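You operate a simulated robot arm through the tools that you are given. There is no shell and no other tool. Be economical: measure what you need, move in short steps, check, and stop when the job is done.

Carry out the task below with a simulated two-armed robot. There is one attempt and no reset: what you move stays moved.

JOB
Pump the slip's dose into the dose cup, stand it in the drip oiler and set the slip's drip.
Fine: cup on the cup mark; steady the pump bottle with the other hand; spill none. Set down upright: dose cup.

Only the result counts: the job must be done as asked and must still hold three seconds after the hand-in. Knocking over, shifting, dropping, spilling or breaking anything else fails it.

ROBOT AND FRAMES
Two 7-joint arms with two-finger parallel grippers on one trunk, on a base that drives. Base frame: it is fixed to the floor where the robot stands at the start and does not move with it; the origin is under the middle of the robot, x ahead of it, y to its left, z up. Units: mm, degrees, N and s.
The left shoulder is at the start at [70, 134, 1251], the right one opposite. With the tool pointing down near the work surface each hand reaches from about 100 to 640 mm from the robot's upright axis, wherever it stands, measured 20 degrees to its own side. Places, roughly: cup mark [600, 100, 900]; drip dial [700, 200, 1100]; drip oiler [500, 200, 900]; job slip [700, 0, 1300]. Payload 1.57 kg a hand.
The TCP of each hand is the grasp point between the finger pads, 30 mm short of the fingertips. In the tool frame z runs along the fingers and y along their closing line. Largest opening 80 mm; finger width 17, thickness 12; the body of the gripper, 40 by 82 mm, starts 80 mm behind the TCP.
Orientation is that of the tool frame in the base frame, as a unit quaternion [w, x, y, z]. With the fingers straight down and closing along the base's y, the tool's x points along the base's -x, its y along +y and its z along -z.

CONTROLS
- The arms move only by the tool arm_command. It takes "left_steps", "right_steps" or both (then of equal length, played together; a hand with none holds still); each is a list of rows, each a list of 7 numbers: the opening, from 0 (shut) to 1 (fully open), then the shift along the base's x, y, z in units of 20 mm (1.0 is 20 mm), then the turn, a rotation vector about the base's x, y, z in units of 4 degrees (1.0 is 4 degrees). In form: [[gripper, x, y, z, ax, ay, az], ...]. A call has 1 to 12 rows; each row shifts and turns the commanded pose from where the row before left it. A call with a number of a shift or a turn outside -1 to 1 is refused whole. A row lasts 0.2 s, in which the tool goes at most 50 mm and 8.6 degrees; a call with a longer step from one row to the next is refused whole, and so is a gripper value outside its range. Where a pose cannot be reached the arm comes as near as it can. A force on the tool above 50 N (or 10 N above the force at the start of the call, whichever is more), or a blocked arm, ends the call early, and 0.2 s more pass. Each finger travels about 153 mm/s and halts on what it meets, pressing with about 43 N; the grip force reading is that of the motor and also rises with nothing between the fingers. The clock runs only during rows and for 0.2 s after the last one: add rows that do not move to give the fingers time. The reply holds the time, the measured pose of the TCP, the force on the tool along the base axes, the opening and the grip force, in the units named above and with some noise, with the torque about the TCP (base axes, N m) and any sound that the robot's microphone picked up.
- Cameras (640 x 400 px; columns grow to the right, rows downward): "scene" is now at [136.1, 9.4, 1478.4]; the picture's right is [0.10, -1.00, 0.00], its down [-0.60, -0.06, -0.79] and it looks along [0.79, 0.08, -0.61] (base axes); focal length 280 px, centre (320, 200). "left" rides on the left gripper at [72, 7, -122] in its tool frame; the picture's right is [-0.09, 1.00, 0.00], its down [-0.84, -0.08, -0.54] and it looks along [-0.54, -0.05, 0.84] (tool axes); focal length 238 px, centre (320, 200). "right" rides on the right gripper at [72, -7, -122] in its tool frame; the picture's right is [0.09, 1.00, 0.00], its down [-0.84, 0.08, -0.54] and it looks along [-0.54, 0.05, 0.84] (tool axes); focal length 238 px, centre (320, 200). There is no depth. A picture from a camera that has moved, and an enlarged one, comes with that camera's place and axes in the base frame and with its lens.
- get_image(camera): a new picture of that camera. The clock stands still meanwhile.
- move_column(by): slides the trunk up (or, below 0, down) by that many mm; the arms and the scene camera ride with it, the base frame stays. It gives what a move gives, with no picture.
- base_move(legs): drives the robot by 1 to 6 legs, each [ahead, left, turn to the left] in mm, mm and degrees, along the robot's own axes; the way and the turn of a leg run together, so that a leg with both is an arc; at most 1500 mm and 180 degrees a leg. The arms and the cameras ride along, it lands a little off, and it stops where it bumps. It gives what a move gives.
- pan_tilt(pan, tilt): turns the head with the scene camera to pan (to the left, within 86 degrees either way) and tilt (down, from -29 to 69), counted from straight ahead of the robot. It gives what a move gives.
- inspect(camera, box): a new picture of the part [left, top, right, bottom] of that camera's present view, enlarged. The clock stands still meanwhile.
- sign_off(): hands the job in; it is judged then, once.

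Go step by step. Nothing tells you exact positions but the pictures and the camera data: compare them with the known pose of the tool, close in by small moves and look again before you grip or let go. The budget is 120 turns and 92 pictures, counting those below and the enlarged ones. Unless the task says otherwise, let go and move clear before handing in, and close with one line.

The tools are called after "Call:" as a command line: name --argument value ..., lists and objects as JSON in quotes. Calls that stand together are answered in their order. arm_command: Moves the arms, as the interface text tells. Its arguments: {"type":"object","properties":{"left_steps":{"type":"array"},"right_steps":{"type":"array"}},"required":[]} The other tools are called the same way: move_column (by) slides the trunk up or down; base_move (legs) drives the base; pan_tilt (pan, tilt) turns the head that bears the scene camera; get_image (camera) takes a picture; inspect (camera, box) takes an enlarged picture of a part of a camera's view; sign_off () hands the job in.

At the start:

```text
clock: 0.0
left_eef_pos: [371.3, 286.0, 1208.9]
left_tcp_rot: [0.0, 0.0, 1.0, 0.0]
left_wrist_force: [-1.0, 0.1, -0.1]
left_ft_torque: [-0.02, 0.0, -0.03]
left_grip_width: 79.7
left_grip_force: 0.0
right_eef_pos: [378.3, -91.7, 1276.6]
right_tcp_rot: [0.0, 0.0, 1.0, -0.001]
right_wrist_force: [-0.1, -0.6, 0.2]
right_ft_torque: [0.0, 0.0, -0.02]
right_grip_width: 80.2
right_grip_force: 0.0
trunk travel left (down, up): [-825.0, 115.0]
robot x, y, heading: [-4.5, -3.4, 0.1]
head pan, tilt: [5.5, 37.3]
```

scene: 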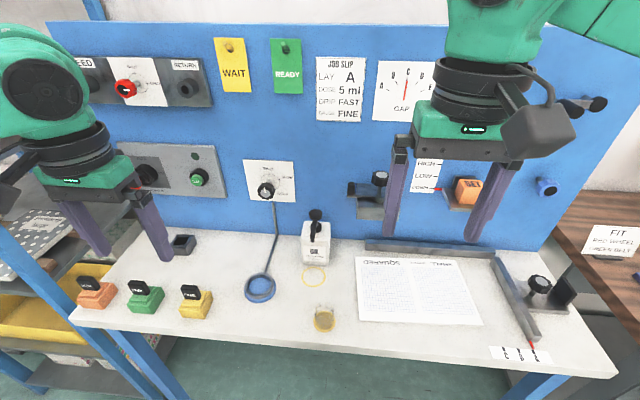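
right: 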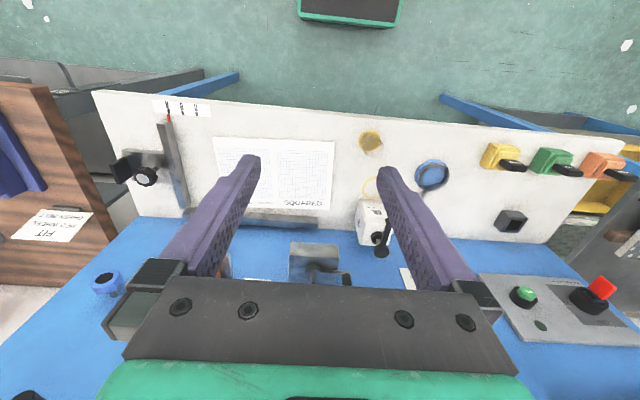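
left: 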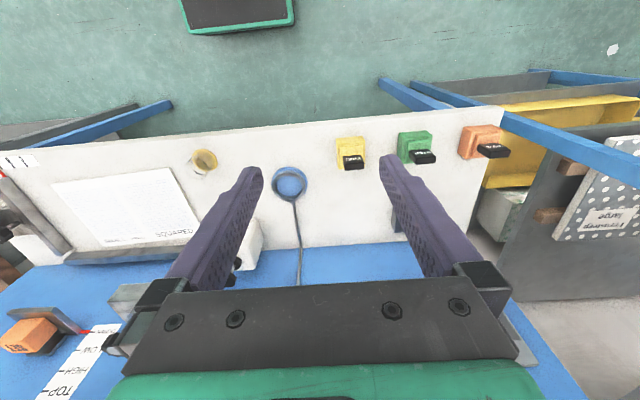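

I see a bench with the job slip, a pump bottle, a yellow ring (cup mark), a small yellow dose cup, a blue drip oiler ring and a drip dial on the panel. I will enlarge these first.

Call:
inspect --camera "scene" --box '[310, 50, 440, 130]'

Call:
inspect --camera "scene" --box '[230, 150, 350, 225]'

Call:
inspect --camera "scene" --box '[220, 200, 380, 340]'

```text
4.92 times, centred on (375, 90) of scene
camera zoom: at [136.1, 9.4, 1478.4], right [0.1, -1.0, 0.0], down [-0.6, -0.06, -0.79], along [0.79, 0.08, -0.61], focal length 1377 px, centre (49, 742)
```

zoom: 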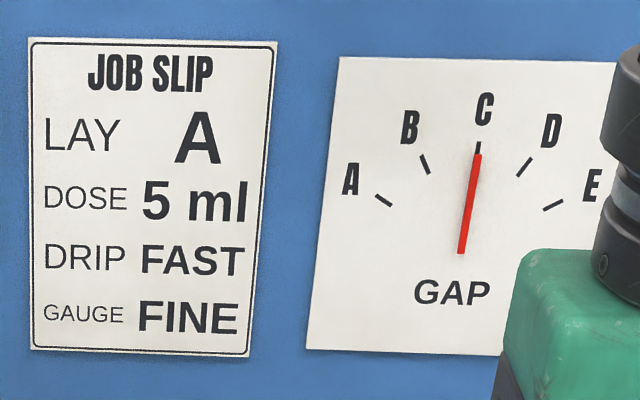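

```text
5.33 times, centred on (290, 188) of scene
camera zoom: at [136.1, 9.4, 1478.4], right [0.1, -1.0, 0.0], down [-0.6, -0.06, -0.79], along [0.79, 0.08, -0.61], focal length 1492 px, centre (480, 267)
```

zoom: 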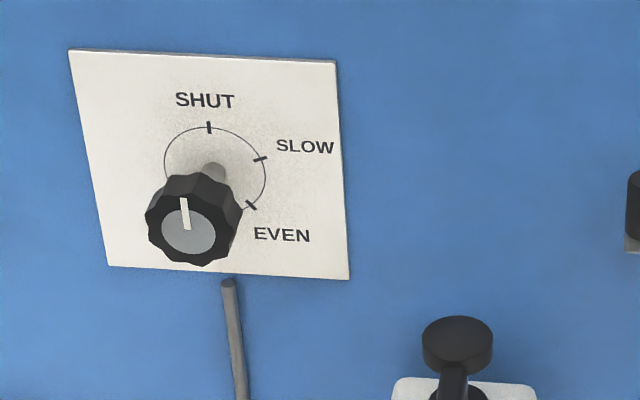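

```text
2.86 times, centred on (300, 270) of scene
camera zoom: at [136.1, 9.4, 1478.4], right [0.1, -1.0, 0.0], down [-0.6, -0.06, -0.79], along [0.79, 0.08, -0.61], focal length 799 px, centre (377, 0)
```

zoom: 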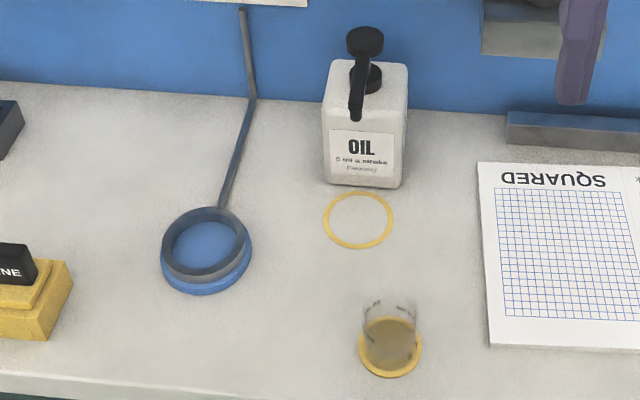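

The slip says 5 ml and FAST. I'll read the bottle label and the cup.

Call:
inspect --camera "scene" --box '[298, 205, 338, 267]'

Call:
inspect --camera "scene" --box '[300, 298, 350, 338]'

```text
6.45 times, centred on (318, 236) of scene
camera zoom: at [136.1, 9.4, 1478.4], right [0.1, -1.0, 0.0], down [-0.6, -0.06, -0.79], along [0.79, 0.08, -0.61], focal length 1804 px, centre (333, -32)
```

zoom: 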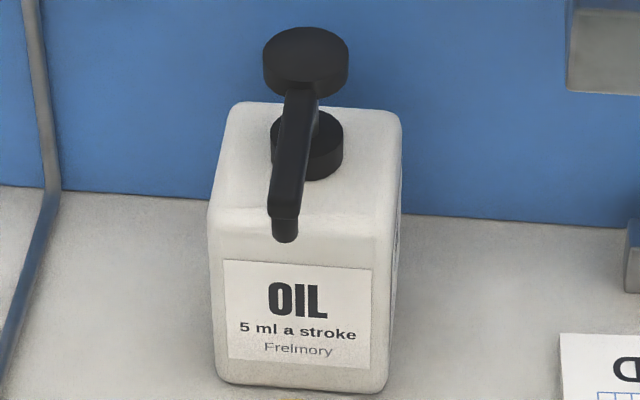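

```text
10.00 times, centred on (325, 318) of scene
camera zoom: at [136.1, 9.4, 1478.4], right [0.1, -1.0, 0.0], down [-0.6, -0.06, -0.79], along [0.79, 0.08, -0.61], focal length 2797 px, centre (270, -980)
```

zoom: 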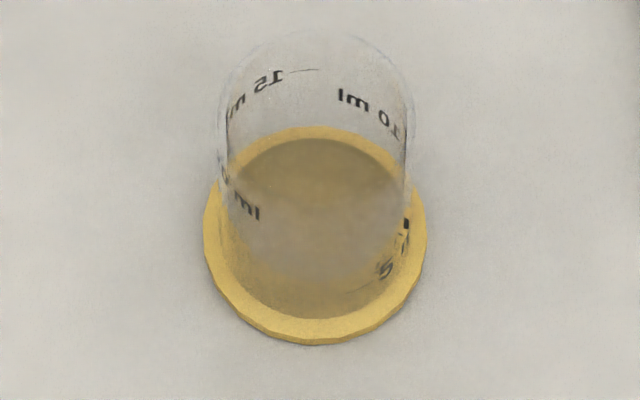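

One 5 ml stroke is needed. Comparing views, the bench top lies at z≈867, with the cup at about (479,32), the mark at (598,72), the bottle behind it at y≈72 and the oiler at about (548,204). I'll drive 100 mm closer and look again.

Call:
base_move --legs '[[100, 0, 0]]'

Call:
pan_tilt --pan 8 --tilt 45

Call:
get_image --camera "scene"

Call:
get_image --camera "right"

Call:
get_image --camera "left"

```text
clock: 1.1
left_eef_pos: [466.1, 284.6, 1210.7]
left_tcp_rot: [0.003, 0.0, 1.0, 0.0]
left_wrist_force: [-0.9, 0.0, -0.1]
left_ft_torque: [-0.02, -0.09, 0.0]
left_grip_width: 79.7
left_grip_force: 0.1
right_eef_pos: [472.9, -93.1, 1278.1]
right_tcp_rot: [0.002, 0.0, 1.0, 0.001]
right_wrist_force: [0.2, -0.7, -0.2]
right_ft_torque: [0.01, -0.07, 0.03]
right_grip_width: 80.0
right_grip_force: 0.0
trunk travel left (down, up): [-825.0, 115.0]
robot x, y, heading: [102.1, 0.5, -0.2]
head pan, tilt: [5.5, 37.3]
```

```text
clock: 1.8
left_eef_pos: [470.3, 284.1, 1208.2]
left_tcp_rot: [0.0, 0.0, 1.0, 0.0]
left_wrist_force: [-1.0, 0.1, 0.4]
left_ft_torque: [-0.03, 0.02, -0.02]
left_grip_width: 80.2
left_grip_force: 0.1
right_eef_pos: [477.9, -92.8, 1276.7]
right_tcp_rot: [-0.001, -0.001, 1.0, 0.0]
right_wrist_force: [0.1, 0.1, 0.7]
right_ft_torque: [0.01, 0.0, 0.01]
right_grip_width: 80.0
right_grip_force: 0.1
trunk travel left (down, up): [-825.0, 115.0]
robot x, y, heading: [101.0, 2.7, -0.0]
head pan, tilt: [8.0, 45.0]
```

```text
83 pictures are left
camera scene: at [229.5, 12.4, 1467.2], right [0.14, -0.99, 0.0], down [-0.7, -0.1, -0.71], along [0.7, 0.1, -0.71], focal length 280 px, centre (320, 200)
```

scene: 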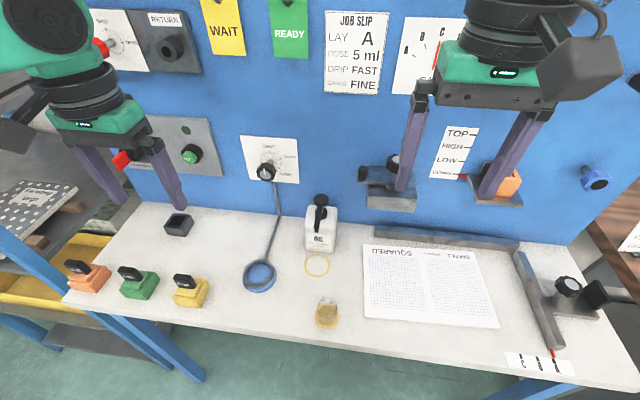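

```text
82 pictures are left
camera right: at [405.6, -100.2, 1398.2], right [-0.09, 1.0, 0.0], down [0.84, 0.08, 0.54], along [0.54, 0.05, -0.84], focal length 238 px, centre (320, 200)
```

right: 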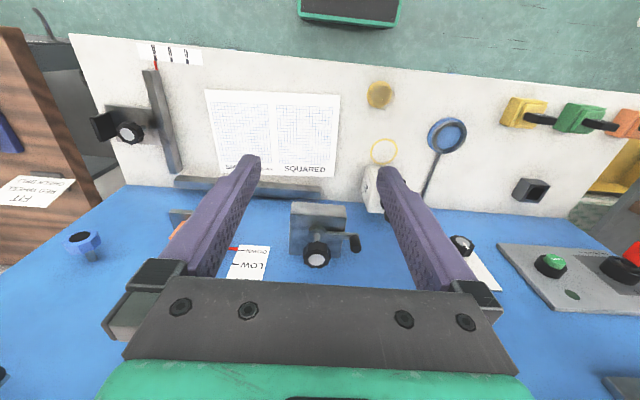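

```text
81 pictures are left
camera left: at [398.2, 292.3, 1329.8], right [0.09, 1.0, 0.0], down [0.84, -0.08, 0.54], along [0.54, -0.05, -0.84], focal length 238 px, centre (320, 200)
```

left: 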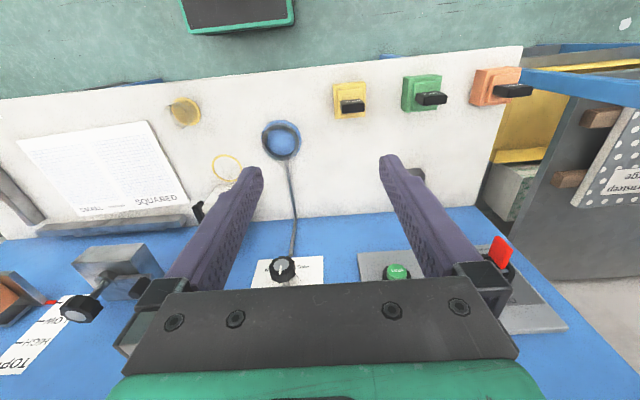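

I'll enlarge the bottle, cup and oiler area from the new viewpoint to refine positions.

Call:
inspect --camera "scene" --box '[232, 180, 360, 340]'

Call:
inspect --camera "left" --box '[150, 80, 310, 200]'

Call:
inspect --camera "right" --box '[350, 70, 480, 220]'

```text
2.50 times, centred on (296, 260) of scene
camera zoom: at [229.5, 12.4, 1467.2], right [0.14, -0.99, 0.0], down [-0.7, -0.1, -0.71], along [0.7, 0.1, -0.71], focal length 699 px, centre (380, 50)
```

zoom: 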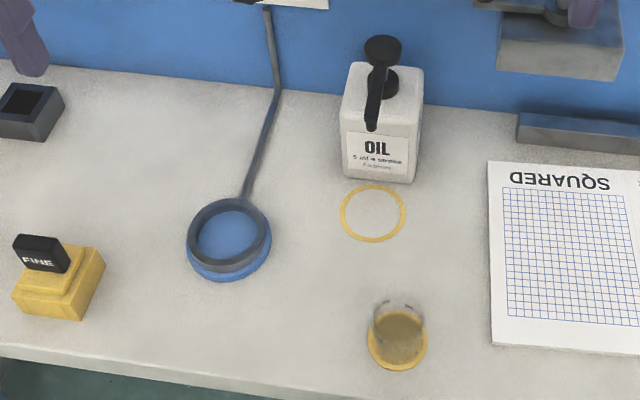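

```text
3.33 times, centred on (230, 140) of left
camera zoom: at [398.2, 292.3, 1329.8], right [0.09, 1.0, 0.0], down [0.84, -0.08, 0.54], along [0.54, -0.05, -0.84], focal length 794 px, centre (620, 400)
```

zoom: 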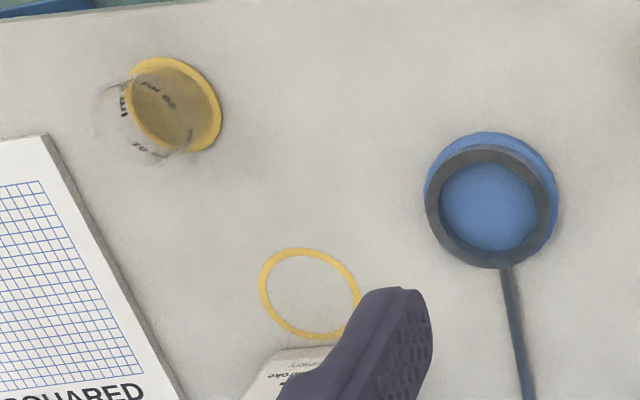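

```text
2.67 times, centred on (415, 145) of right
camera zoom: at [405.6, -100.2, 1398.2], right [-0.09, 1.0, 0.0], down [0.84, 0.08, 0.54], along [0.54, 0.05, -0.84], focal length 636 px, centre (67, 347)
```

zoom: 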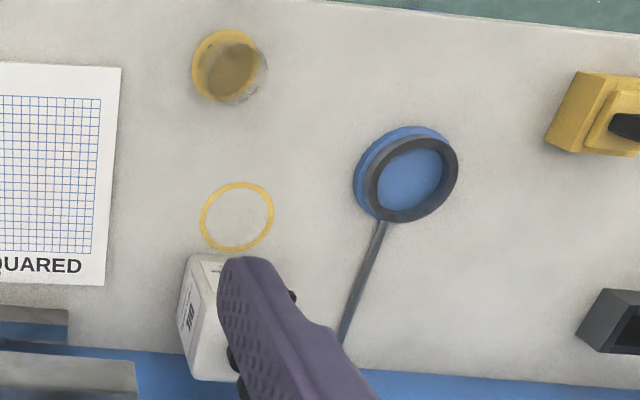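

The mark is at about (600,71), the cup at (476,31), the bottle spans y 37–108 with its front at x≈640, and the oiler ring is at (550,201). I'll tilt the left hand forward about 48° (so it clears the nozzle later), bring it above the cup, and shift the right hand aside.

Call:
arm_command --left_steps '[[1, -0.15, -1, -0.65, 0, -1, 0], [1, -0.15, -1, -0.65, 0, -1, 0], [1, -0.15, -1, -0.65, 0, -1, 0], [1, -0.15, -1, -0.65, 0, -1, 0], [1, -0.15, -1, -0.65, 0, -1, 0], [1, -0.15, -1, -0.65, 0, -1, 0], [1, -0.15, -1, -0.65, 0, -1, 0], [1, -0.15, -1, -0.65, 0, -1, 0], [1, -0.15, -1, -0.65, 0, -1, 0], [1, -0.15, -1, -0.65, 0, -1, 0], [1, -0.15, -1, -0.65, 0, -1, 0], [1, -0.15, -0.65, -0.65, 0, -1, 0]]' --right_steps '[[1, 0, -1, 0, 0, 0, 0], [1, 0, -1, 0, 0, 0, 0], [1, 0, -1, 0, 0, 0, 0], [1, 0, -1, 0, 0, 0, 0], [1, 0, -1, 0, 0, 0, 0], [1, 0, -1, 0, 0, 0, 0], [1, 0, -1, 0, 0, 0, 0], [1, 0, 0, 0, 0, 0, 0], [1, 0, 0, 0, 0, 0, 0], [1, 0, 0, 0, 0, 0, 0], [1, 0, 0, 0, 0, 0, 0], [1, 0, 0, 0, 0, 0, 0]]'

Call:
get_image --camera "left"

Call:
get_image --camera "scene"

```text
clock: 4.4
left_eef_pos: [534.1, 104.0, 1192.0]
left_tcp_rot: [0.325, 0.0, 0.946, 0.0]
left_wrist_force: [0.1, -0.4, 0.5]
left_ft_torque: [0.0, 0.03, 0.02]
left_grip_width: 80.0
left_grip_force: 0.1
left hand out of reach, approached as far as the arm can: row 4, 5, 6, 7, 8, 9, 10, 11, 12
right_eef_pos: [478.0, -231.7, 1277.8]
right_tcp_rot: [0.0, -0.001, 1.0, 0.0]
right_wrist_force: [0.0, 0.7, 0.4]
right_ft_torque: [0.01, 0.03, 0.01]
right_grip_width: 79.8
right_grip_force: 0.0
trunk travel left (down, up): [-825.0, 115.0]
robot x, y, heading: [99.9, -1.8, -0.0]
head pan, tilt: [8.0, 45.0]
```

```text
77 pictures are left
camera left: at [402.8, 111.3, 1241.5], right [0.07, 1.0, 0.06], down [0.33, -0.08, 0.94], along [0.94, -0.05, -0.33], focal length 238 px, centre (320, 200)
```

left: 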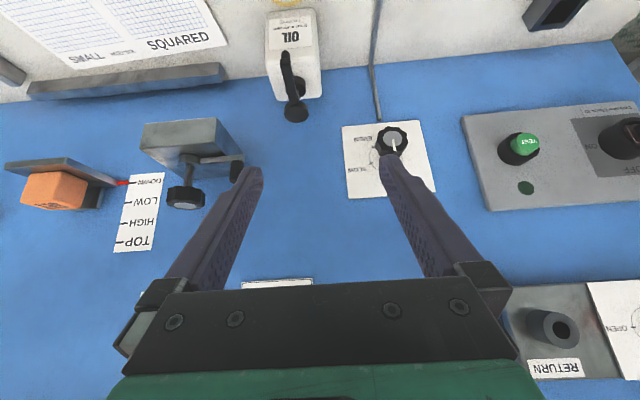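

```text
76 pictures are left
camera scene: at [229.9, 13.1, 1467.2], right [0.14, -0.99, 0.0], down [-0.7, -0.1, -0.71], along [0.7, 0.1, -0.71], focal length 280 px, centre (320, 200)
```

scene: 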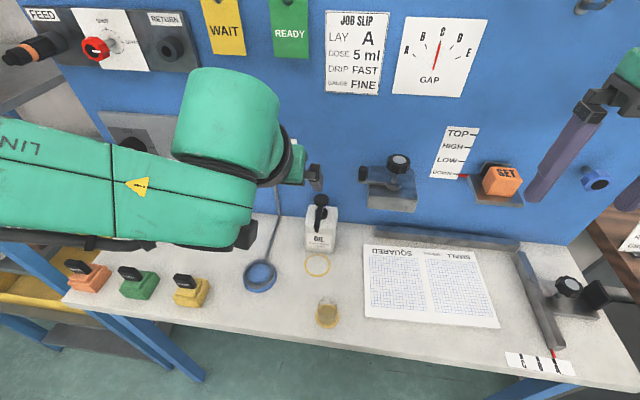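

The tilted pose is too near the robot's body to be reached. I'll drive back 100 mm to give the arm room.

Call:
base_move --legs '[[-110, 0, 0]]'

Call:
arm_command --left_steps '[[1, 0, 0, 0, 0, 0, 0]]'

```text
clock: 5.6
left_eef_pos: [428.2, 103.8, 1189.7]
left_tcp_rot: [0.324, -0.001, 0.946, 0.0]
left_wrist_force: [0.6, 0.6, 0.2]
left_ft_torque: [-0.02, 0.01, 0.01]
left_grip_width: 79.9
left_grip_force: 0.1
right_eef_pos: [373.6, -232.2, 1275.3]
right_tcp_rot: [-0.001, -0.001, 1.0, 0.0]
right_wrist_force: [-0.3, 0.1, -0.5]
right_ft_torque: [-0.01, 0.01, -0.01]
right_grip_width: 80.0
right_grip_force: 0.1
trunk travel left (down, up): [-825.0, 115.0]
robot x, y, heading: [-9.7, -0.7, -0.0]
head pan, tilt: [8.0, 45.0]
```

```text
clock: 6.0
left_eef_pos: [426.2, 105.4, 1191.0]
left_tcp_rot: [0.326, -0.001, 0.945, 0.001]
left_wrist_force: [0.0, 0.4, 0.3]
left_ft_torque: [-0.03, 0.01, -0.01]
left_grip_width: 79.8
left_grip_force: 0.0
right_eef_pos: [370.9, -232.3, 1277.0]
right_tcp_rot: [0.001, -0.002, 1.0, -0.001]
right_wrist_force: [0.9, -0.4, 0.1]
right_ft_torque: [0.0, 0.0, 0.0]
right_grip_width: 79.9
right_grip_force: 0.0
trunk travel left (down, up): [-825.0, 115.0]
robot x, y, heading: [-7.4, 4.5, 0.1]
head pan, tilt: [8.0, 45.0]
```

The command follows the actual pose (tilt 38°). Now I move over the cup, stopping at z≈1000 to look.

Call:
arm_command --left_steps '[[1, 0.25, -0.37, -0.95, 0, 0, 0], [1, 0.25, -0.37, -0.95, 0, 0, 0], [1, 0.25, -0.37, -0.95, 0, 0, 0], [1, 0.25, -0.37, -0.95, 0, 0, 0], [1, 0.25, -0.37, -0.95, 0, 0, 0], [1, 0.25, -0.37, -0.95, 0, 0, 0], [1, 0.25, -0.37, -0.95, 0, 0, 0], [1, 0.25, -0.37, -0.95, 0, 0, 0], [1, 0.25, -0.37, -0.95, 0, 0, 0], [1, 0.25, -0.37, -0.95, 0, 0, 0]]'

Call:
get_image --camera "left"

Call:
get_image --camera "scene"

```text
clock: 8.2
left_eef_pos: [467.1, 66.9, 1018.6]
left_tcp_rot: [0.325, -0.001, 0.946, -0.001]
left_wrist_force: [0.8, 0.9, -0.2]
left_ft_torque: [0.01, 0.0, -0.01]
left_grip_width: 80.1
left_grip_force: 0.0
left hand out of reach, approached as far as the arm can: row 8, 9, 10
right_eef_pos: [369.4, -231.6, 1277.2]
right_tcp_rot: [0.001, -0.001, 1.0, -0.001]
right_wrist_force: [-0.2, 0.1, 0.5]
right_ft_torque: [0.03, 0.01, -0.02]
right_grip_width: 80.1
right_grip_force: 0.1
trunk travel left (down, up): [-825.0, 115.0]
robot x, y, heading: [-7.5, -1.5, 0.1]
head pan, tilt: [8.0, 45.0]
```

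```text
75 pictures are left
camera left: at [335.2, 72.3, 1069.8], right [0.07, 1.0, 0.05], down [0.33, -0.08, 0.94], along [0.94, -0.05, -0.33], focal length 238 px, centre (320, 200)
```

left: 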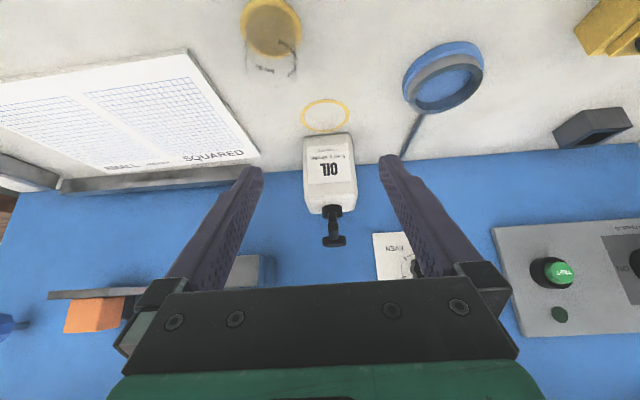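

```text
74 pictures are left
camera scene: at [121.4, 12.6, 1467.1], right [0.14, -0.99, 0.0], down [-0.7, -0.1, -0.71], along [0.7, 0.1, -0.71], focal length 280 px, centre (320, 200)
```

scene: 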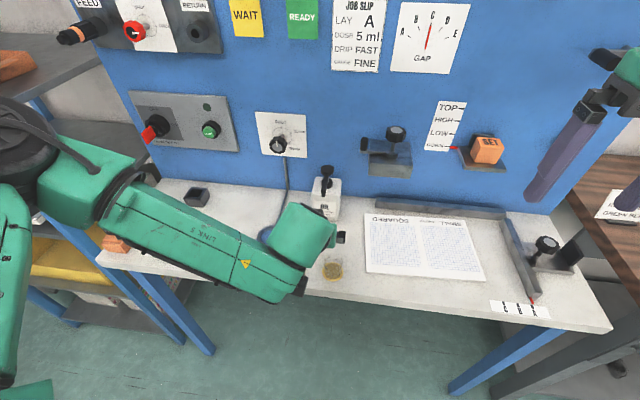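

The arm still folds too tightly here; I'll shift the base to the right and back so the cup sits on the left arm's own side.

Call:
base_move --legs '[[-50, -120, 0]]'

Call:
arm_command --left_steps '[[1, 0.6, 0.7, -0.2, 0, 0, 0], [1, 0.6, 0.7, -0.2, 0, 0, 0], [1, 0.6, 0.7, -0.2, 0, 0, 0], [1, 0.6, 0.7, -0.2, 0, 0, 0], [1, 0.6, 0.7, -0.2, 0, 0, 0]]'

```text
clock: 9.5
left_eef_pos: [418.3, -52.4, 1019.1]
left_tcp_rot: [0.325, -0.001, 0.946, -0.002]
left_wrist_force: [0.3, 0.6, -0.2]
left_ft_torque: [0.0, -0.01, 0.03]
left_grip_width: 80.0
left_grip_force: 0.1
right_eef_pos: [321.3, -351.3, 1277.2]
right_tcp_rot: [0.0, -0.002, 1.0, -0.001]
right_wrist_force: [-0.3, 0.7, 0.7]
right_ft_torque: [-0.01, 0.0, -0.05]
right_grip_width: 80.3
right_grip_force: 0.1
trunk travel left (down, up): [-825.0, 115.0]
robot x, y, heading: [-63.3, -119.4, -0.0]
head pan, tilt: [8.0, 45.0]
```

```text
clock: 10.7
left_eef_pos: [477.7, 15.9, 998.6]
left_tcp_rot: [0.326, -0.002, 0.946, 0.0]
left_wrist_force: [0.4, 0.0, 0.5]
left_ft_torque: [0.0, 0.0, -0.01]
left_grip_width: 80.0
left_grip_force: 0.0
right_eef_pos: [320.1, -351.8, 1277.0]
right_tcp_rot: [0.0, -0.001, 1.0, -0.001]
right_wrist_force: [0.4, 0.0, 0.0]
right_ft_torque: [0.0, 0.03, -0.05]
right_grip_width: 80.0
right_grip_force: 0.0
trunk travel left (down, up): [-825.0, 115.0]
robot x, y, heading: [-59.8, -121.7, 0.3]
head pan, tilt: [8.0, 45.0]
```

Reachable now at (478,16,999). I'll look before descending.

Call:
get_image --camera "left"

Call:
get_image --camera "scene"

```text
73 pictures are left
camera left: at [346.6, 22.8, 1050.1], right [0.07, 1.0, 0.05], down [0.33, -0.08, 0.94], along [0.94, -0.05, -0.33], focal length 238 px, centre (320, 200)
```

left: 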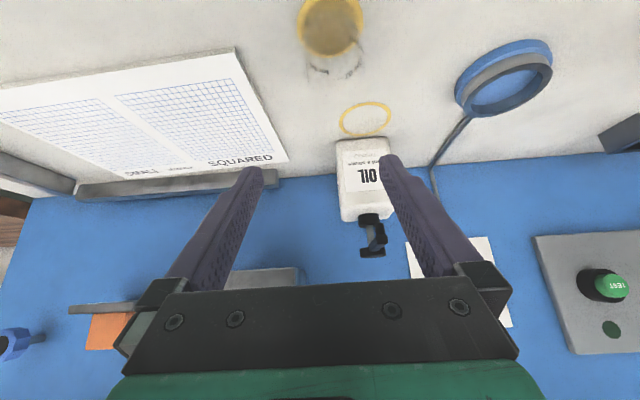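

```text
72 pictures are left
camera scene: at [72.5, -106.5, 1467.1], right [0.14, -0.99, 0.0], down [-0.7, -0.1, -0.71], along [0.7, 0.1, -0.71], focal length 280 px, centre (320, 200)
```

scene: 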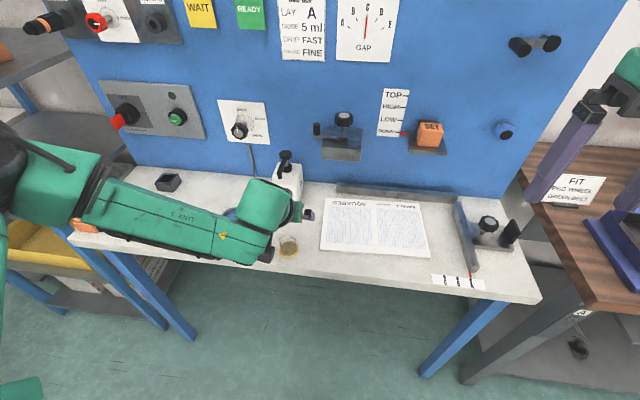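

The cup stands at about (475,32) and is roughly 30 mm tall. I'll come down to just above the rim and check alignment.

Call:
arm_command --left_steps '[[1, -0.16, 0.2, -0.85, 0, 0, 0], [1, -0.16, 0.2, -0.85, 0, 0, 0], [1, -0.16, 0.2, -0.85, 0, 0, 0], [1, -0.16, 0.2, -0.85, 0, 0, 0]]'

Call:
get_image --camera "left"

Call:
inspect --camera "scene" --box '[240, 140, 370, 270]'

```text
clock: 11.7
left_eef_pos: [462.6, 37.2, 937.1]
left_tcp_rot: [0.325, 0.0, 0.946, -0.002]
left_wrist_force: [0.0, 0.8, -0.2]
left_ft_torque: [0.01, -0.03, -0.03]
left_grip_width: 79.9
left_grip_force: 0.0
left hand out of reach, approached as far as the arm can: row 4
right_eef_pos: [319.0, -350.9, 1276.9]
right_tcp_rot: [0.0, -0.001, 1.0, 0.0]
right_wrist_force: [0.6, 0.3, 1.1]
right_ft_torque: [0.0, -0.02, 0.0]
right_grip_width: 80.0
right_grip_force: 0.0
trunk travel left (down, up): [-825.0, 115.0]
robot x, y, heading: [-62.1, -120.0, 0.1]
head pan, tilt: [8.0, 45.0]
```

```text
71 pictures are left
camera left: at [330.0, 43.3, 987.8], right [0.07, 1.0, 0.05], down [0.33, -0.07, 0.94], along [0.94, -0.05, -0.33], focal length 238 px, centre (320, 200)
```

left: 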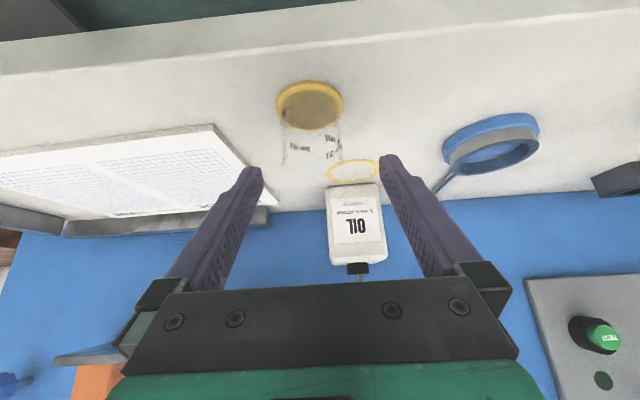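

```text
3.08 times, centred on (305, 205) of scene
camera zoom: at [71.8, -106.9, 1467.2], right [0.14, -0.99, 0.0], down [-0.7, -0.1, -0.71], along [0.7, 0.1, -0.71], focal length 860 px, centre (366, 185)
```

zoom: 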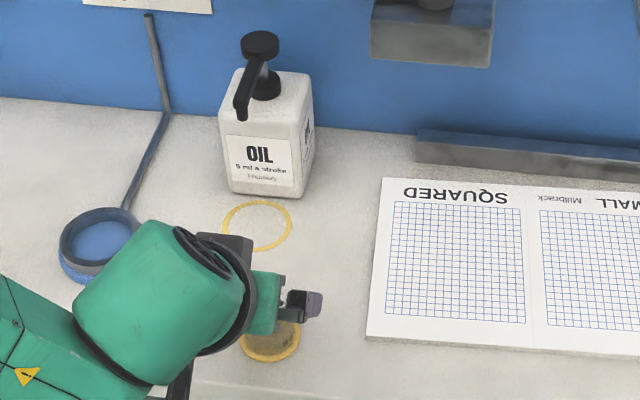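

Aligned in x; I'll shift 5 mm right, then use the trunk to lower the hand around the cup since the arm itself is at its limit.

Call:
arm_command --left_steps '[[1, 0, -0.25, 0, 0, 0, 0]]'

Call:
move_column --by -32

Call:
get_image --camera "left"

```text
clock: 12.1
left_eef_pos: [460.7, 32.6, 938.3]
left_tcp_rot: [0.326, -0.001, 0.945, -0.001]
left_wrist_force: [0.0, 0.4, 0.3]
left_ft_torque: [0.0, 0.01, 0.01]
left_grip_width: 80.1
left_grip_force: 0.0
right_eef_pos: [320.9, -351.1, 1275.6]
right_tcp_rot: [0.0, -0.001, 1.0, 0.001]
right_wrist_force: [0.3, -0.4, -0.9]
right_ft_torque: [-0.01, 0.01, -0.02]
right_grip_width: 80.0
right_grip_force: 0.1
trunk travel left (down, up): [-825.0, 115.0]
robot x, y, heading: [-58.9, -121.8, 0.1]
head pan, tilt: [8.0, 45.0]
```

```text
clock: 12.9
left_eef_pos: [461.0, 33.2, 907.6]
left_tcp_rot: [0.325, 0.0, 0.946, 0.0]
left_wrist_force: [0.2, -0.1, -0.1]
left_ft_torque: [0.03, -0.03, -0.01]
left_grip_width: 80.0
left_grip_force: 0.0
right_eef_pos: [319.2, -351.7, 1245.0]
right_tcp_rot: [0.0, -0.001, 1.0, 0.0]
right_wrist_force: [-0.6, -0.4, -0.1]
right_ft_torque: [0.0, 0.0, 0.02]
right_grip_width: 79.9
right_grip_force: 0.1
trunk travel left (down, up): [-793.0, 147.0]
robot x, y, heading: [-55.7, -121.4, 0.5]
head pan, tilt: [8.0, 45.0]
```

```text
69 pictures are left
camera left: at [328.9, 39.4, 958.2], right [0.07, 1.0, 0.05], down [0.33, -0.08, 0.94], along [0.94, -0.05, -0.33], focal length 238 px, centre (320, 200)
```

left: 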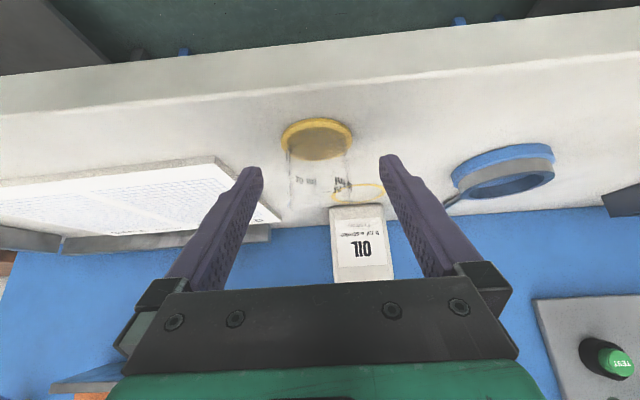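

The cup is centred between the fingers. I'll lower 7 mm more and close gently.

Call:
move_column --by -7

Call:
arm_command --left_steps '[[0.7, 0, 0, 0, 0, 0, 0], [0.6, 0, 0, 0, 0, 0, 0], [0.55, 0, 0, 0, 0, 0, 0], [0.5, 0, 0, 0, 0, 0, 0], [0.5, 0, 0, 0, 0, 0, 0]]'

Call:
get_image --camera "left"

```text
clock: 13.4
left_eef_pos: [460.3, 32.0, 900.7]
left_tcp_rot: [0.325, 0.0, 0.946, -0.001]
left_wrist_force: [0.7, -0.1, -1.0]
left_ft_torque: [0.01, 0.04, -0.02]
left_grip_width: 80.2
left_grip_force: 0.1
right_eef_pos: [320.0, -351.8, 1236.9]
right_tcp_rot: [0.0, -0.001, 1.0, -0.001]
right_wrist_force: [0.7, -0.7, 0.9]
right_ft_torque: [0.01, 0.04, 0.02]
right_grip_width: 80.1
right_grip_force: 0.1
trunk travel left (down, up): [-786.0, 154.0]
robot x, y, heading: [-58.1, -118.2, 0.2]
head pan, tilt: [8.0, 45.0]
```

```text
clock: 14.6
left_eef_pos: [460.4, 33.1, 899.3]
left_tcp_rot: [0.326, 0.0, 0.945, -0.001]
left_wrist_force: [-0.8, 0.7, 0.6]
left_ft_torque: [0.04, 0.03, 0.0]
left_grip_width: 42.5
left_grip_force: 43.0
right_eef_pos: [319.6, -353.2, 1237.7]
right_tcp_rot: [0.0, -0.001, 1.0, 0.0]
right_wrist_force: [0.7, 0.6, 0.2]
right_ft_torque: [-0.01, 0.0, 0.03]
right_grip_width: 80.1
right_grip_force: 0.1
trunk travel left (down, up): [-786.0, 154.0]
robot x, y, heading: [-55.3, -118.9, 0.3]
head pan, tilt: [8.0, 45.0]
```

```text
68 pictures are left
camera left: at [329.0, 39.3, 951.2], right [0.07, 1.0, 0.06], down [0.33, -0.08, 0.94], along [0.94, -0.05, -0.33], focal length 238 px, centre (320, 200)
```

left: 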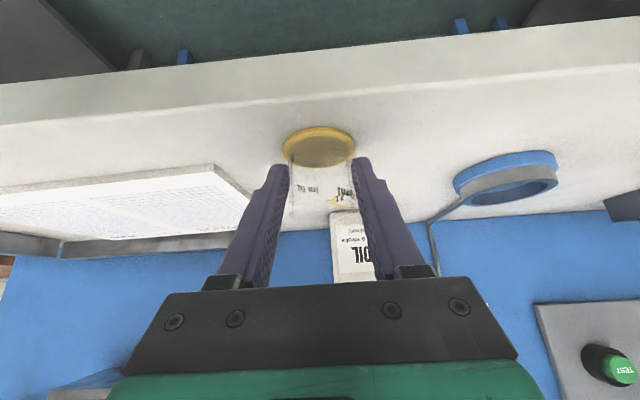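

The cup is held (42.5 mm). I'll lift 30 mm and carry it to just above the mark.

Call:
move_column --by 30

Call:
arm_command --left_steps '[[0.5, 0.6, 0.19, 0, 0, 0, 0], [0.5, 0.6, 0.19, 0, 0, 0, 0], [0.5, 0.6, 0.19, 0, 0, 0, 0], [0.5, 0.6, 0.19, 0, 0, 0, 0], [0.5, 0.6, 0.19, 0, 0, 0, 0], [0.5, 0.6, 0.19, 0, 0, 0, 0], [0.5, 0.6, 0.19, 0, 0, 0, 0], [0.5, 0.6, 0.19, 0, 0, 0, 0], [0.5, 0.6, 0.19, 0, 0, 0, 0], [0.5, 0.6, 0.19, 0, 0, 0, 0]]'

Call:
get_image --camera "left"

Call:
inspect --camera "scene" --box '[240, 140, 370, 270]'

```text
clock: 15.4
left_eef_pos: [461.6, 32.2, 929.6]
left_tcp_rot: [0.325, -0.001, 0.946, 0.0]
left_wrist_force: [0.2, 0.4, -1.5]
left_ft_torque: [0.03, 0.01, -0.01]
left_grip_width: 42.6
left_grip_force: 42.7
right_eef_pos: [320.3, -352.8, 1267.6]
right_tcp_rot: [0.0, -0.001, 1.0, 0.0]
right_wrist_force: [0.1, 0.0, -0.7]
right_ft_torque: [-0.02, 0.0, -0.02]
right_grip_width: 79.9
right_grip_force: 0.1
trunk travel left (down, up): [-816.0, 124.0]
robot x, y, heading: [-60.5, -120.2, -0.1]
head pan, tilt: [8.0, 45.0]
```

```text
clock: 17.6
left_eef_pos: [555.3, 90.6, 961.4]
left_tcp_rot: [0.326, 0.0, 0.946, -0.002]
left_wrist_force: [-1.0, 0.3, 0.6]
left_ft_torque: [-0.02, 0.0, 0.0]
left_grip_width: 42.5
left_grip_force: 42.8
left hand out of reach, approached as far as the arm can: row 2, 3, 4, 5, 6, 7, 8, 9, 10
right_eef_pos: [320.8, -352.1, 1267.3]
right_tcp_rot: [0.0, 0.0, 1.0, -0.001]
right_wrist_force: [-0.6, -0.4, 0.3]
right_ft_torque: [0.01, -0.02, -0.03]
right_grip_width: 80.0
right_grip_force: 0.1
trunk travel left (down, up): [-816.0, 124.0]
robot x, y, heading: [-57.9, -123.1, 0.2]
head pan, tilt: [8.0, 45.0]
```

```text
67 pictures are left
camera left: at [422.8, 97.8, 1011.9], right [0.07, 1.0, 0.05], down [0.33, -0.07, 0.94], along [0.94, -0.05, -0.33], focal length 238 px, centre (320, 200)
```

left: 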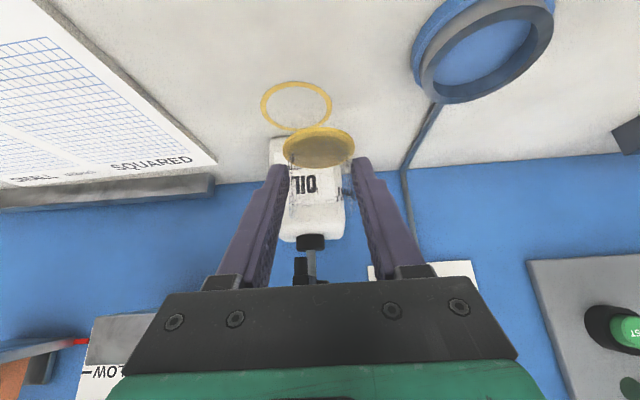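

```text
3.08 times, centred on (305, 205) of scene
camera zoom: at [72.2, -107.3, 1458.1], right [0.14, -0.99, 0.0], down [-0.7, -0.1, -0.71], along [0.7, 0.1, -0.71], focal length 860 px, centre (366, 185)
```

zoom: 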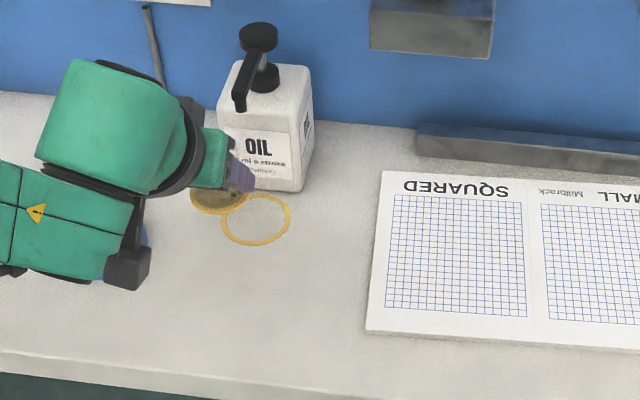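

The arm slid along its limit, rising and drifting left. I'll raise the arm and lower the trunk to get a friendlier posture, with the base further right.

Call:
arm_command --left_steps '[[0.5, -0.5, 0, 0.9, 0, 0, 0], [0.5, -0.5, 0, 0.9, 0, 0, 0], [0.5, -0.3, 0, 0.9, 0, 0, 0], [0.5, 0, 0, 0.9, 0, 0, 0], [0.5, 0, 0, 0.9, 0, 0, 0], [0.5, 0, 0, 0.9, 0, 0, 0], [0.5, 0, 0, 0.9, 0, 0, 0], [0.5, 0, 0, 0.9, 0, 0, 0], [0.5, 0, 0, 0.9, 0, 0, 0]]'

Call:
move_column --by -160

Call:
base_move --legs '[[0, -80, 0]]'

Call:
arm_command --left_steps '[[0.5, 0.6, 0.65, 0, 0, 0, 0], [0.5, 0.6, 0.65, 0, 0, 0, 0], [0.5, 0.6, 0.65, 0, 0, 0, 0], [0.5, 0.6, 0.65, 0, 0, 0, 0]]'

```text
clock: 19.6
left_eef_pos: [528.1, 89.8, 1123.8]
left_tcp_rot: [0.326, 0.0, 0.945, -0.001]
left_wrist_force: [-0.8, 0.1, -0.2]
left_ft_torque: [0.05, 0.0, 0.0]
left_grip_width: 42.6
left_grip_force: 43.3
right_eef_pos: [320.2, -352.2, 1267.1]
right_tcp_rot: [0.0, -0.001, 1.0, 0.0]
right_wrist_force: [0.0, 0.3, -0.2]
right_ft_torque: [0.04, 0.01, -0.01]
right_grip_width: 79.9
right_grip_force: 0.1
trunk travel left (down, up): [-816.0, 124.0]
robot x, y, heading: [-52.7, -118.6, 0.4]
head pan, tilt: [8.0, 45.0]
```

```text
clock: 21.4
left_eef_pos: [528.9, 91.8, 964.1]
left_tcp_rot: [0.325, 0.0, 0.946, 0.0]
left_wrist_force: [-0.4, -0.3, 0.0]
left_ft_torque: [0.0, 0.04, -0.02]
left_grip_width: 42.9
left_grip_force: 42.5
right_eef_pos: [320.6, -352.8, 1108.3]
right_tcp_rot: [0.0, -0.001, 1.0, 0.0]
right_wrist_force: [-0.7, 0.2, 0.0]
right_ft_torque: [0.0, 0.02, -0.01]
right_grip_width: 80.0
right_grip_force: 0.1
trunk travel left (down, up): [-656.0, 284.0]
robot x, y, heading: [-59.3, -117.1, 0.1]
head pan, tilt: [8.0, 45.0]
```

```text
clock: 22.5
left_eef_pos: [529.2, 12.0, 963.4]
left_tcp_rot: [0.326, -0.001, 0.945, -0.001]
left_wrist_force: [0.0, -0.7, -0.1]
left_ft_torque: [-0.02, 0.0, -0.03]
left_grip_width: 42.5
left_grip_force: 42.9
right_eef_pos: [321.2, -431.8, 1107.6]
right_tcp_rot: [0.0, 0.0, 1.0, -0.001]
right_wrist_force: [1.0, 0.9, 0.0]
right_ft_torque: [-0.02, 0.02, 0.0]
right_grip_width: 79.9
right_grip_force: 0.1
trunk travel left (down, up): [-656.0, 284.0]
robot x, y, heading: [-55.2, -201.5, -0.1]
head pan, tilt: [8.0, 45.0]
```

```text
clock: 23.5
left_eef_pos: [576.2, 65.4, 962.8]
left_tcp_rot: [0.325, -0.001, 0.946, -0.001]
left_wrist_force: [0.1, 0.3, -0.9]
left_ft_torque: [0.03, 0.03, -0.01]
left_grip_width: 43.1
left_grip_force: 43.2
right_eef_pos: [321.8, -431.9, 1107.0]
right_tcp_rot: [0.0, 0.0, 1.0, -0.001]
right_wrist_force: [0.0, 0.6, 1.4]
right_ft_torque: [-0.01, 0.01, -0.01]
right_grip_width: 79.6
right_grip_force: 0.1
trunk travel left (down, up): [-656.0, 284.0]
robot x, y, heading: [-55.0, -198.3, -0.0]
head pan, tilt: [8.0, 45.0]
```

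That works well. Now approach to about 25 mm above the mark and look.

Call:
arm_command --left_steps '[[0.5, 0.25, 0.12, -0.6, 0, 0, 0], [0.5, 0.25, 0.12, -0.6, 0, 0, 0], [0.5, 0.2, 0, -0.6, 0, 0, 0]]'

Call:
get_image --camera "left"

Call:
pan_tilt --pan 20 --tilt 32

Call:
get_image --camera "scene"

```text
clock: 24.3
left_eef_pos: [590.5, 67.3, 926.4]
left_tcp_rot: [0.326, -0.001, 0.946, -0.001]
left_wrist_force: [-0.2, 0.2, -1.0]
left_ft_torque: [0.02, 0.01, 0.0]
left_grip_width: 42.5
left_grip_force: 42.3
right_eef_pos: [321.9, -432.1, 1106.3]
right_tcp_rot: [0.0, 0.0, 1.0, 0.001]
right_wrist_force: [-0.7, -0.7, -0.1]
right_ft_torque: [0.0, 0.02, 0.01]
right_grip_width: 80.1
right_grip_force: 0.1
trunk travel left (down, up): [-656.0, 284.0]
robot x, y, heading: [-59.8, -198.4, 0.1]
head pan, tilt: [8.0, 45.0]
```

```text
65 pictures are left
camera left: at [459.5, 74.6, 978.0], right [0.07, 1.0, 0.06], down [0.33, -0.08, 0.94], along [0.94, -0.05, -0.33], focal length 238 px, centre (320, 200)
```

left: 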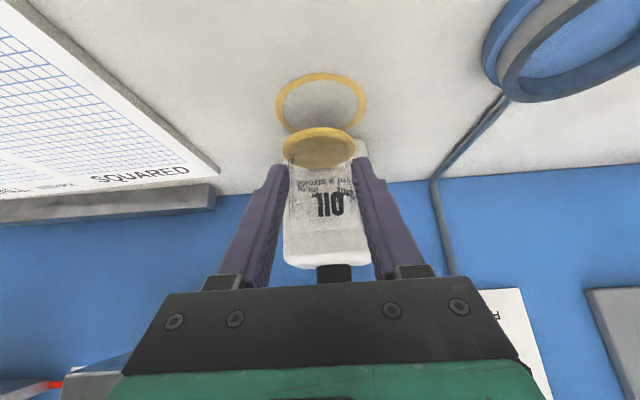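

```text
clock: 25.0
left_eef_pos: [590.8, 66.0, 927.8]
left_tcp_rot: [0.325, 0.0, 0.946, -0.001]
left_wrist_force: [0.6, 0.2, -0.7]
left_ft_torque: [0.0, 0.01, 0.03]
left_grip_width: 42.6
left_grip_force: 43.0
right_eef_pos: [321.3, -432.4, 1107.2]
right_tcp_rot: [-0.001, -0.001, 1.0, 0.0]
right_wrist_force: [-0.9, -0.4, -0.1]
right_ft_torque: [-0.01, 0.0, 0.02]
right_grip_width: 79.9
right_grip_force: 0.1
trunk travel left (down, up): [-656.0, 284.0]
robot x, y, heading: [-59.3, -200.5, -0.2]
head pan, tilt: [20.0, 32.0]
```

```text
64 pictures are left
camera scene: at [75.7, -168.1, 1317.5], right [0.34, -0.94, 0.0], down [-0.5, -0.18, -0.85], along [0.8, 0.29, -0.53], focal length 280 px, centre (320, 200)
```

scene: 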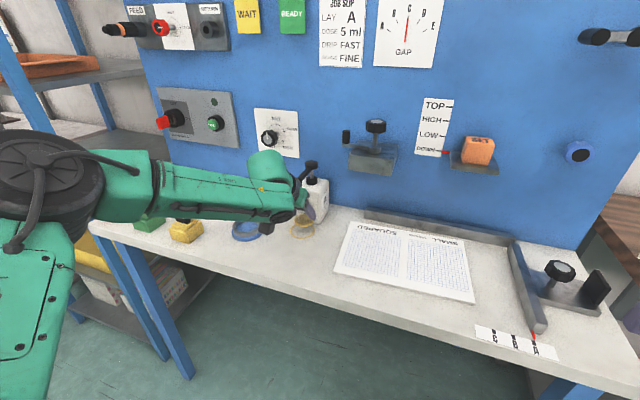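

The ring is centred around (590,72) in this camera's reading, while the cup rides about 5 mm ahead of the TCP. I'll correct by −6 in x and +5 in y and lower part way.

Call:
arm_command --left_steps '[[0.5, -0.3, 0.25, -0.4, 0, 0, 0], [0.5, 0, 0, -0.5, 0, 0, 0]]'

Call:
get_image --camera "left"

Call:
inspect --camera "scene" --box '[260, 140, 380, 260]'

```text
clock: 25.6
left_eef_pos: [585.6, 73.2, 909.9]
left_tcp_rot: [0.324, 0.0, 0.946, -0.001]
left_wrist_force: [0.3, -1.1, -1.4]
left_ft_torque: [-0.01, -0.01, 0.02]
left_grip_width: 42.3
left_grip_force: 43.0
right_eef_pos: [321.2, -432.2, 1107.1]
right_tcp_rot: [0.0, 0.0, 1.0, 0.001]
right_wrist_force: [-0.7, 0.2, -0.4]
right_ft_torque: [-0.02, 0.03, 0.01]
right_grip_width: 80.3
right_grip_force: 0.0
trunk travel left (down, up): [-656.0, 284.0]
robot x, y, heading: [-55.3, -200.4, 0.0]
head pan, tilt: [20.0, 32.0]
```

```text
63 pictures are left
camera left: at [453.1, 79.7, 960.0], right [0.07, 1.0, 0.05], down [0.33, -0.08, 0.94], along [0.94, -0.05, -0.33], focal length 238 px, centre (320, 200)
```

left: 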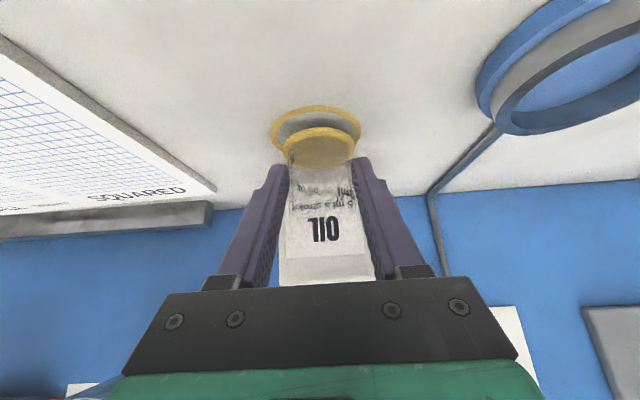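

```text
3.33 times, centred on (320, 200) of scene
camera zoom: at [76.2, -168.0, 1317.6], right [0.34, -0.94, 0.0], down [-0.5, -0.18, -0.85], along [0.8, 0.29, -0.53], focal length 932 px, centre (320, 200)
```

zoom: 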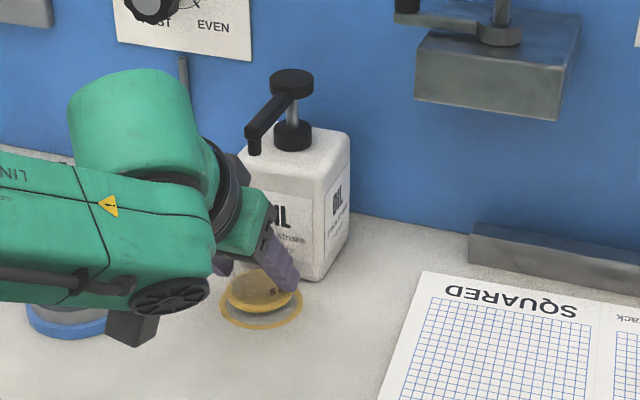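

Nearly centred; I'll nudge −2.5 mm in both x and y and lower to the bench.

Call:
arm_command --left_steps '[[0.5, -0.12, -0.13, -0.2, 0, 0, 0], [0.5, 0, 0, -0.1, 0, 0, 0], [0.5, 0, 0, 0, 0, 0, 0]]'

Call:
get_image --camera "left"

Call:
inspect --camera "scene" --box '[280, 190, 340, 250]'

```text
clock: 26.4
left_eef_pos: [582.5, 69.6, 904.3]
left_tcp_rot: [0.325, -0.001, 0.946, -0.001]
left_wrist_force: [0.0, -1.1, -0.9]
left_ft_torque: [-0.01, 0.02, -0.01]
left_grip_width: 42.5
left_grip_force: 43.1
right_eef_pos: [319.3, -431.8, 1107.8]
right_tcp_rot: [-0.001, 0.0, 1.0, 0.0]
right_wrist_force: [-0.4, 0.1, -0.6]
right_ft_torque: [0.0, -0.01, 0.01]
right_grip_width: 80.0
right_grip_force: 0.0
trunk travel left (down, up): [-656.0, 284.0]
robot x, y, heading: [-58.0, -200.7, -0.2]
head pan, tilt: [20.0, 32.0]
```

```text
61 pictures are left
camera left: at [450.5, 76.8, 954.3], right [0.07, 1.0, 0.05], down [0.33, -0.08, 0.94], along [0.94, -0.05, -0.33], focal length 238 px, centre (320, 200)
```

left: 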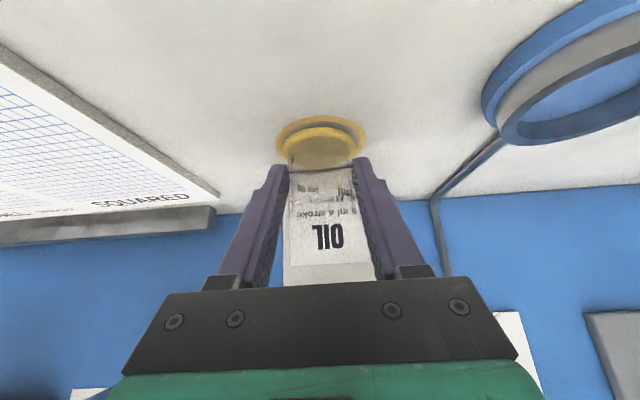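

```text
6.67 times, centred on (310, 220) of scene
camera zoom: at [75.6, -168.0, 1317.6], right [0.34, -0.94, 0.0], down [-0.5, -0.18, -0.85], along [0.8, 0.29, -0.53], focal length 1864 px, centre (387, 67)
```

zoom: 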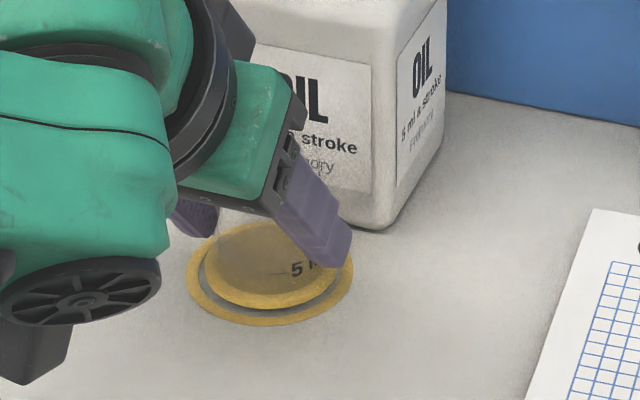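

Concentric with the ring and about 4 mm up. Lowering the rest and releasing.

Call:
arm_command --left_steps '[[0.5, 0, 0, -0.12, 0, 0, 0], [0.5, 0, 0, -0.1, 0, 0, 0], [0.5, 0, 0, 0, 0, 0, 0]]'

Call:
inspect --camera "scene" --box '[280, 190, 340, 250]'

```text
clock: 27.2
left_eef_pos: [582.6, 69.9, 901.2]
left_tcp_rot: [0.327, 0.0, 0.945, -0.001]
left_wrist_force: [1.6, 1.3, 4.4]
left_ft_torque: [0.13, -0.06, 0.0]
left_grip_width: 42.9
left_grip_force: 42.9
right_eef_pos: [320.1, -432.7, 1108.6]
right_tcp_rot: [0.0, 0.001, 1.0, 0.0]
right_wrist_force: [0.1, 0.0, -0.3]
right_ft_torque: [0.04, -0.02, -0.01]
right_grip_width: 80.2
right_grip_force: 0.0
trunk travel left (down, up): [-656.0, 284.0]
robot x, y, heading: [-59.6, -198.3, 0.0]
head pan, tilt: [20.0, 32.0]
```

```text
6.67 times, centred on (310, 220) of scene
camera zoom: at [74.9, -168.3, 1317.8], right [0.34, -0.94, 0.0], down [-0.5, -0.18, -0.85], along [0.8, 0.29, -0.53], focal length 1864 px, centre (387, 67)
```

zoom: 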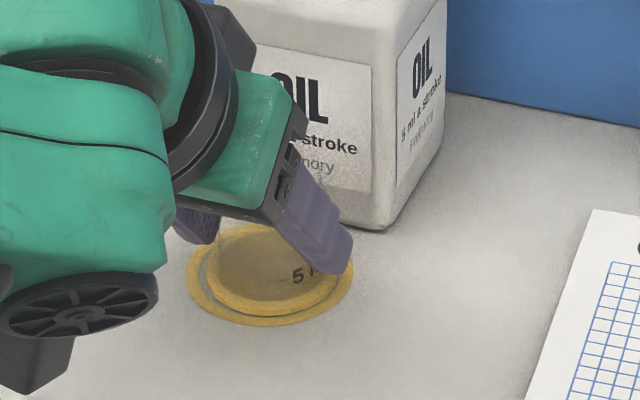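

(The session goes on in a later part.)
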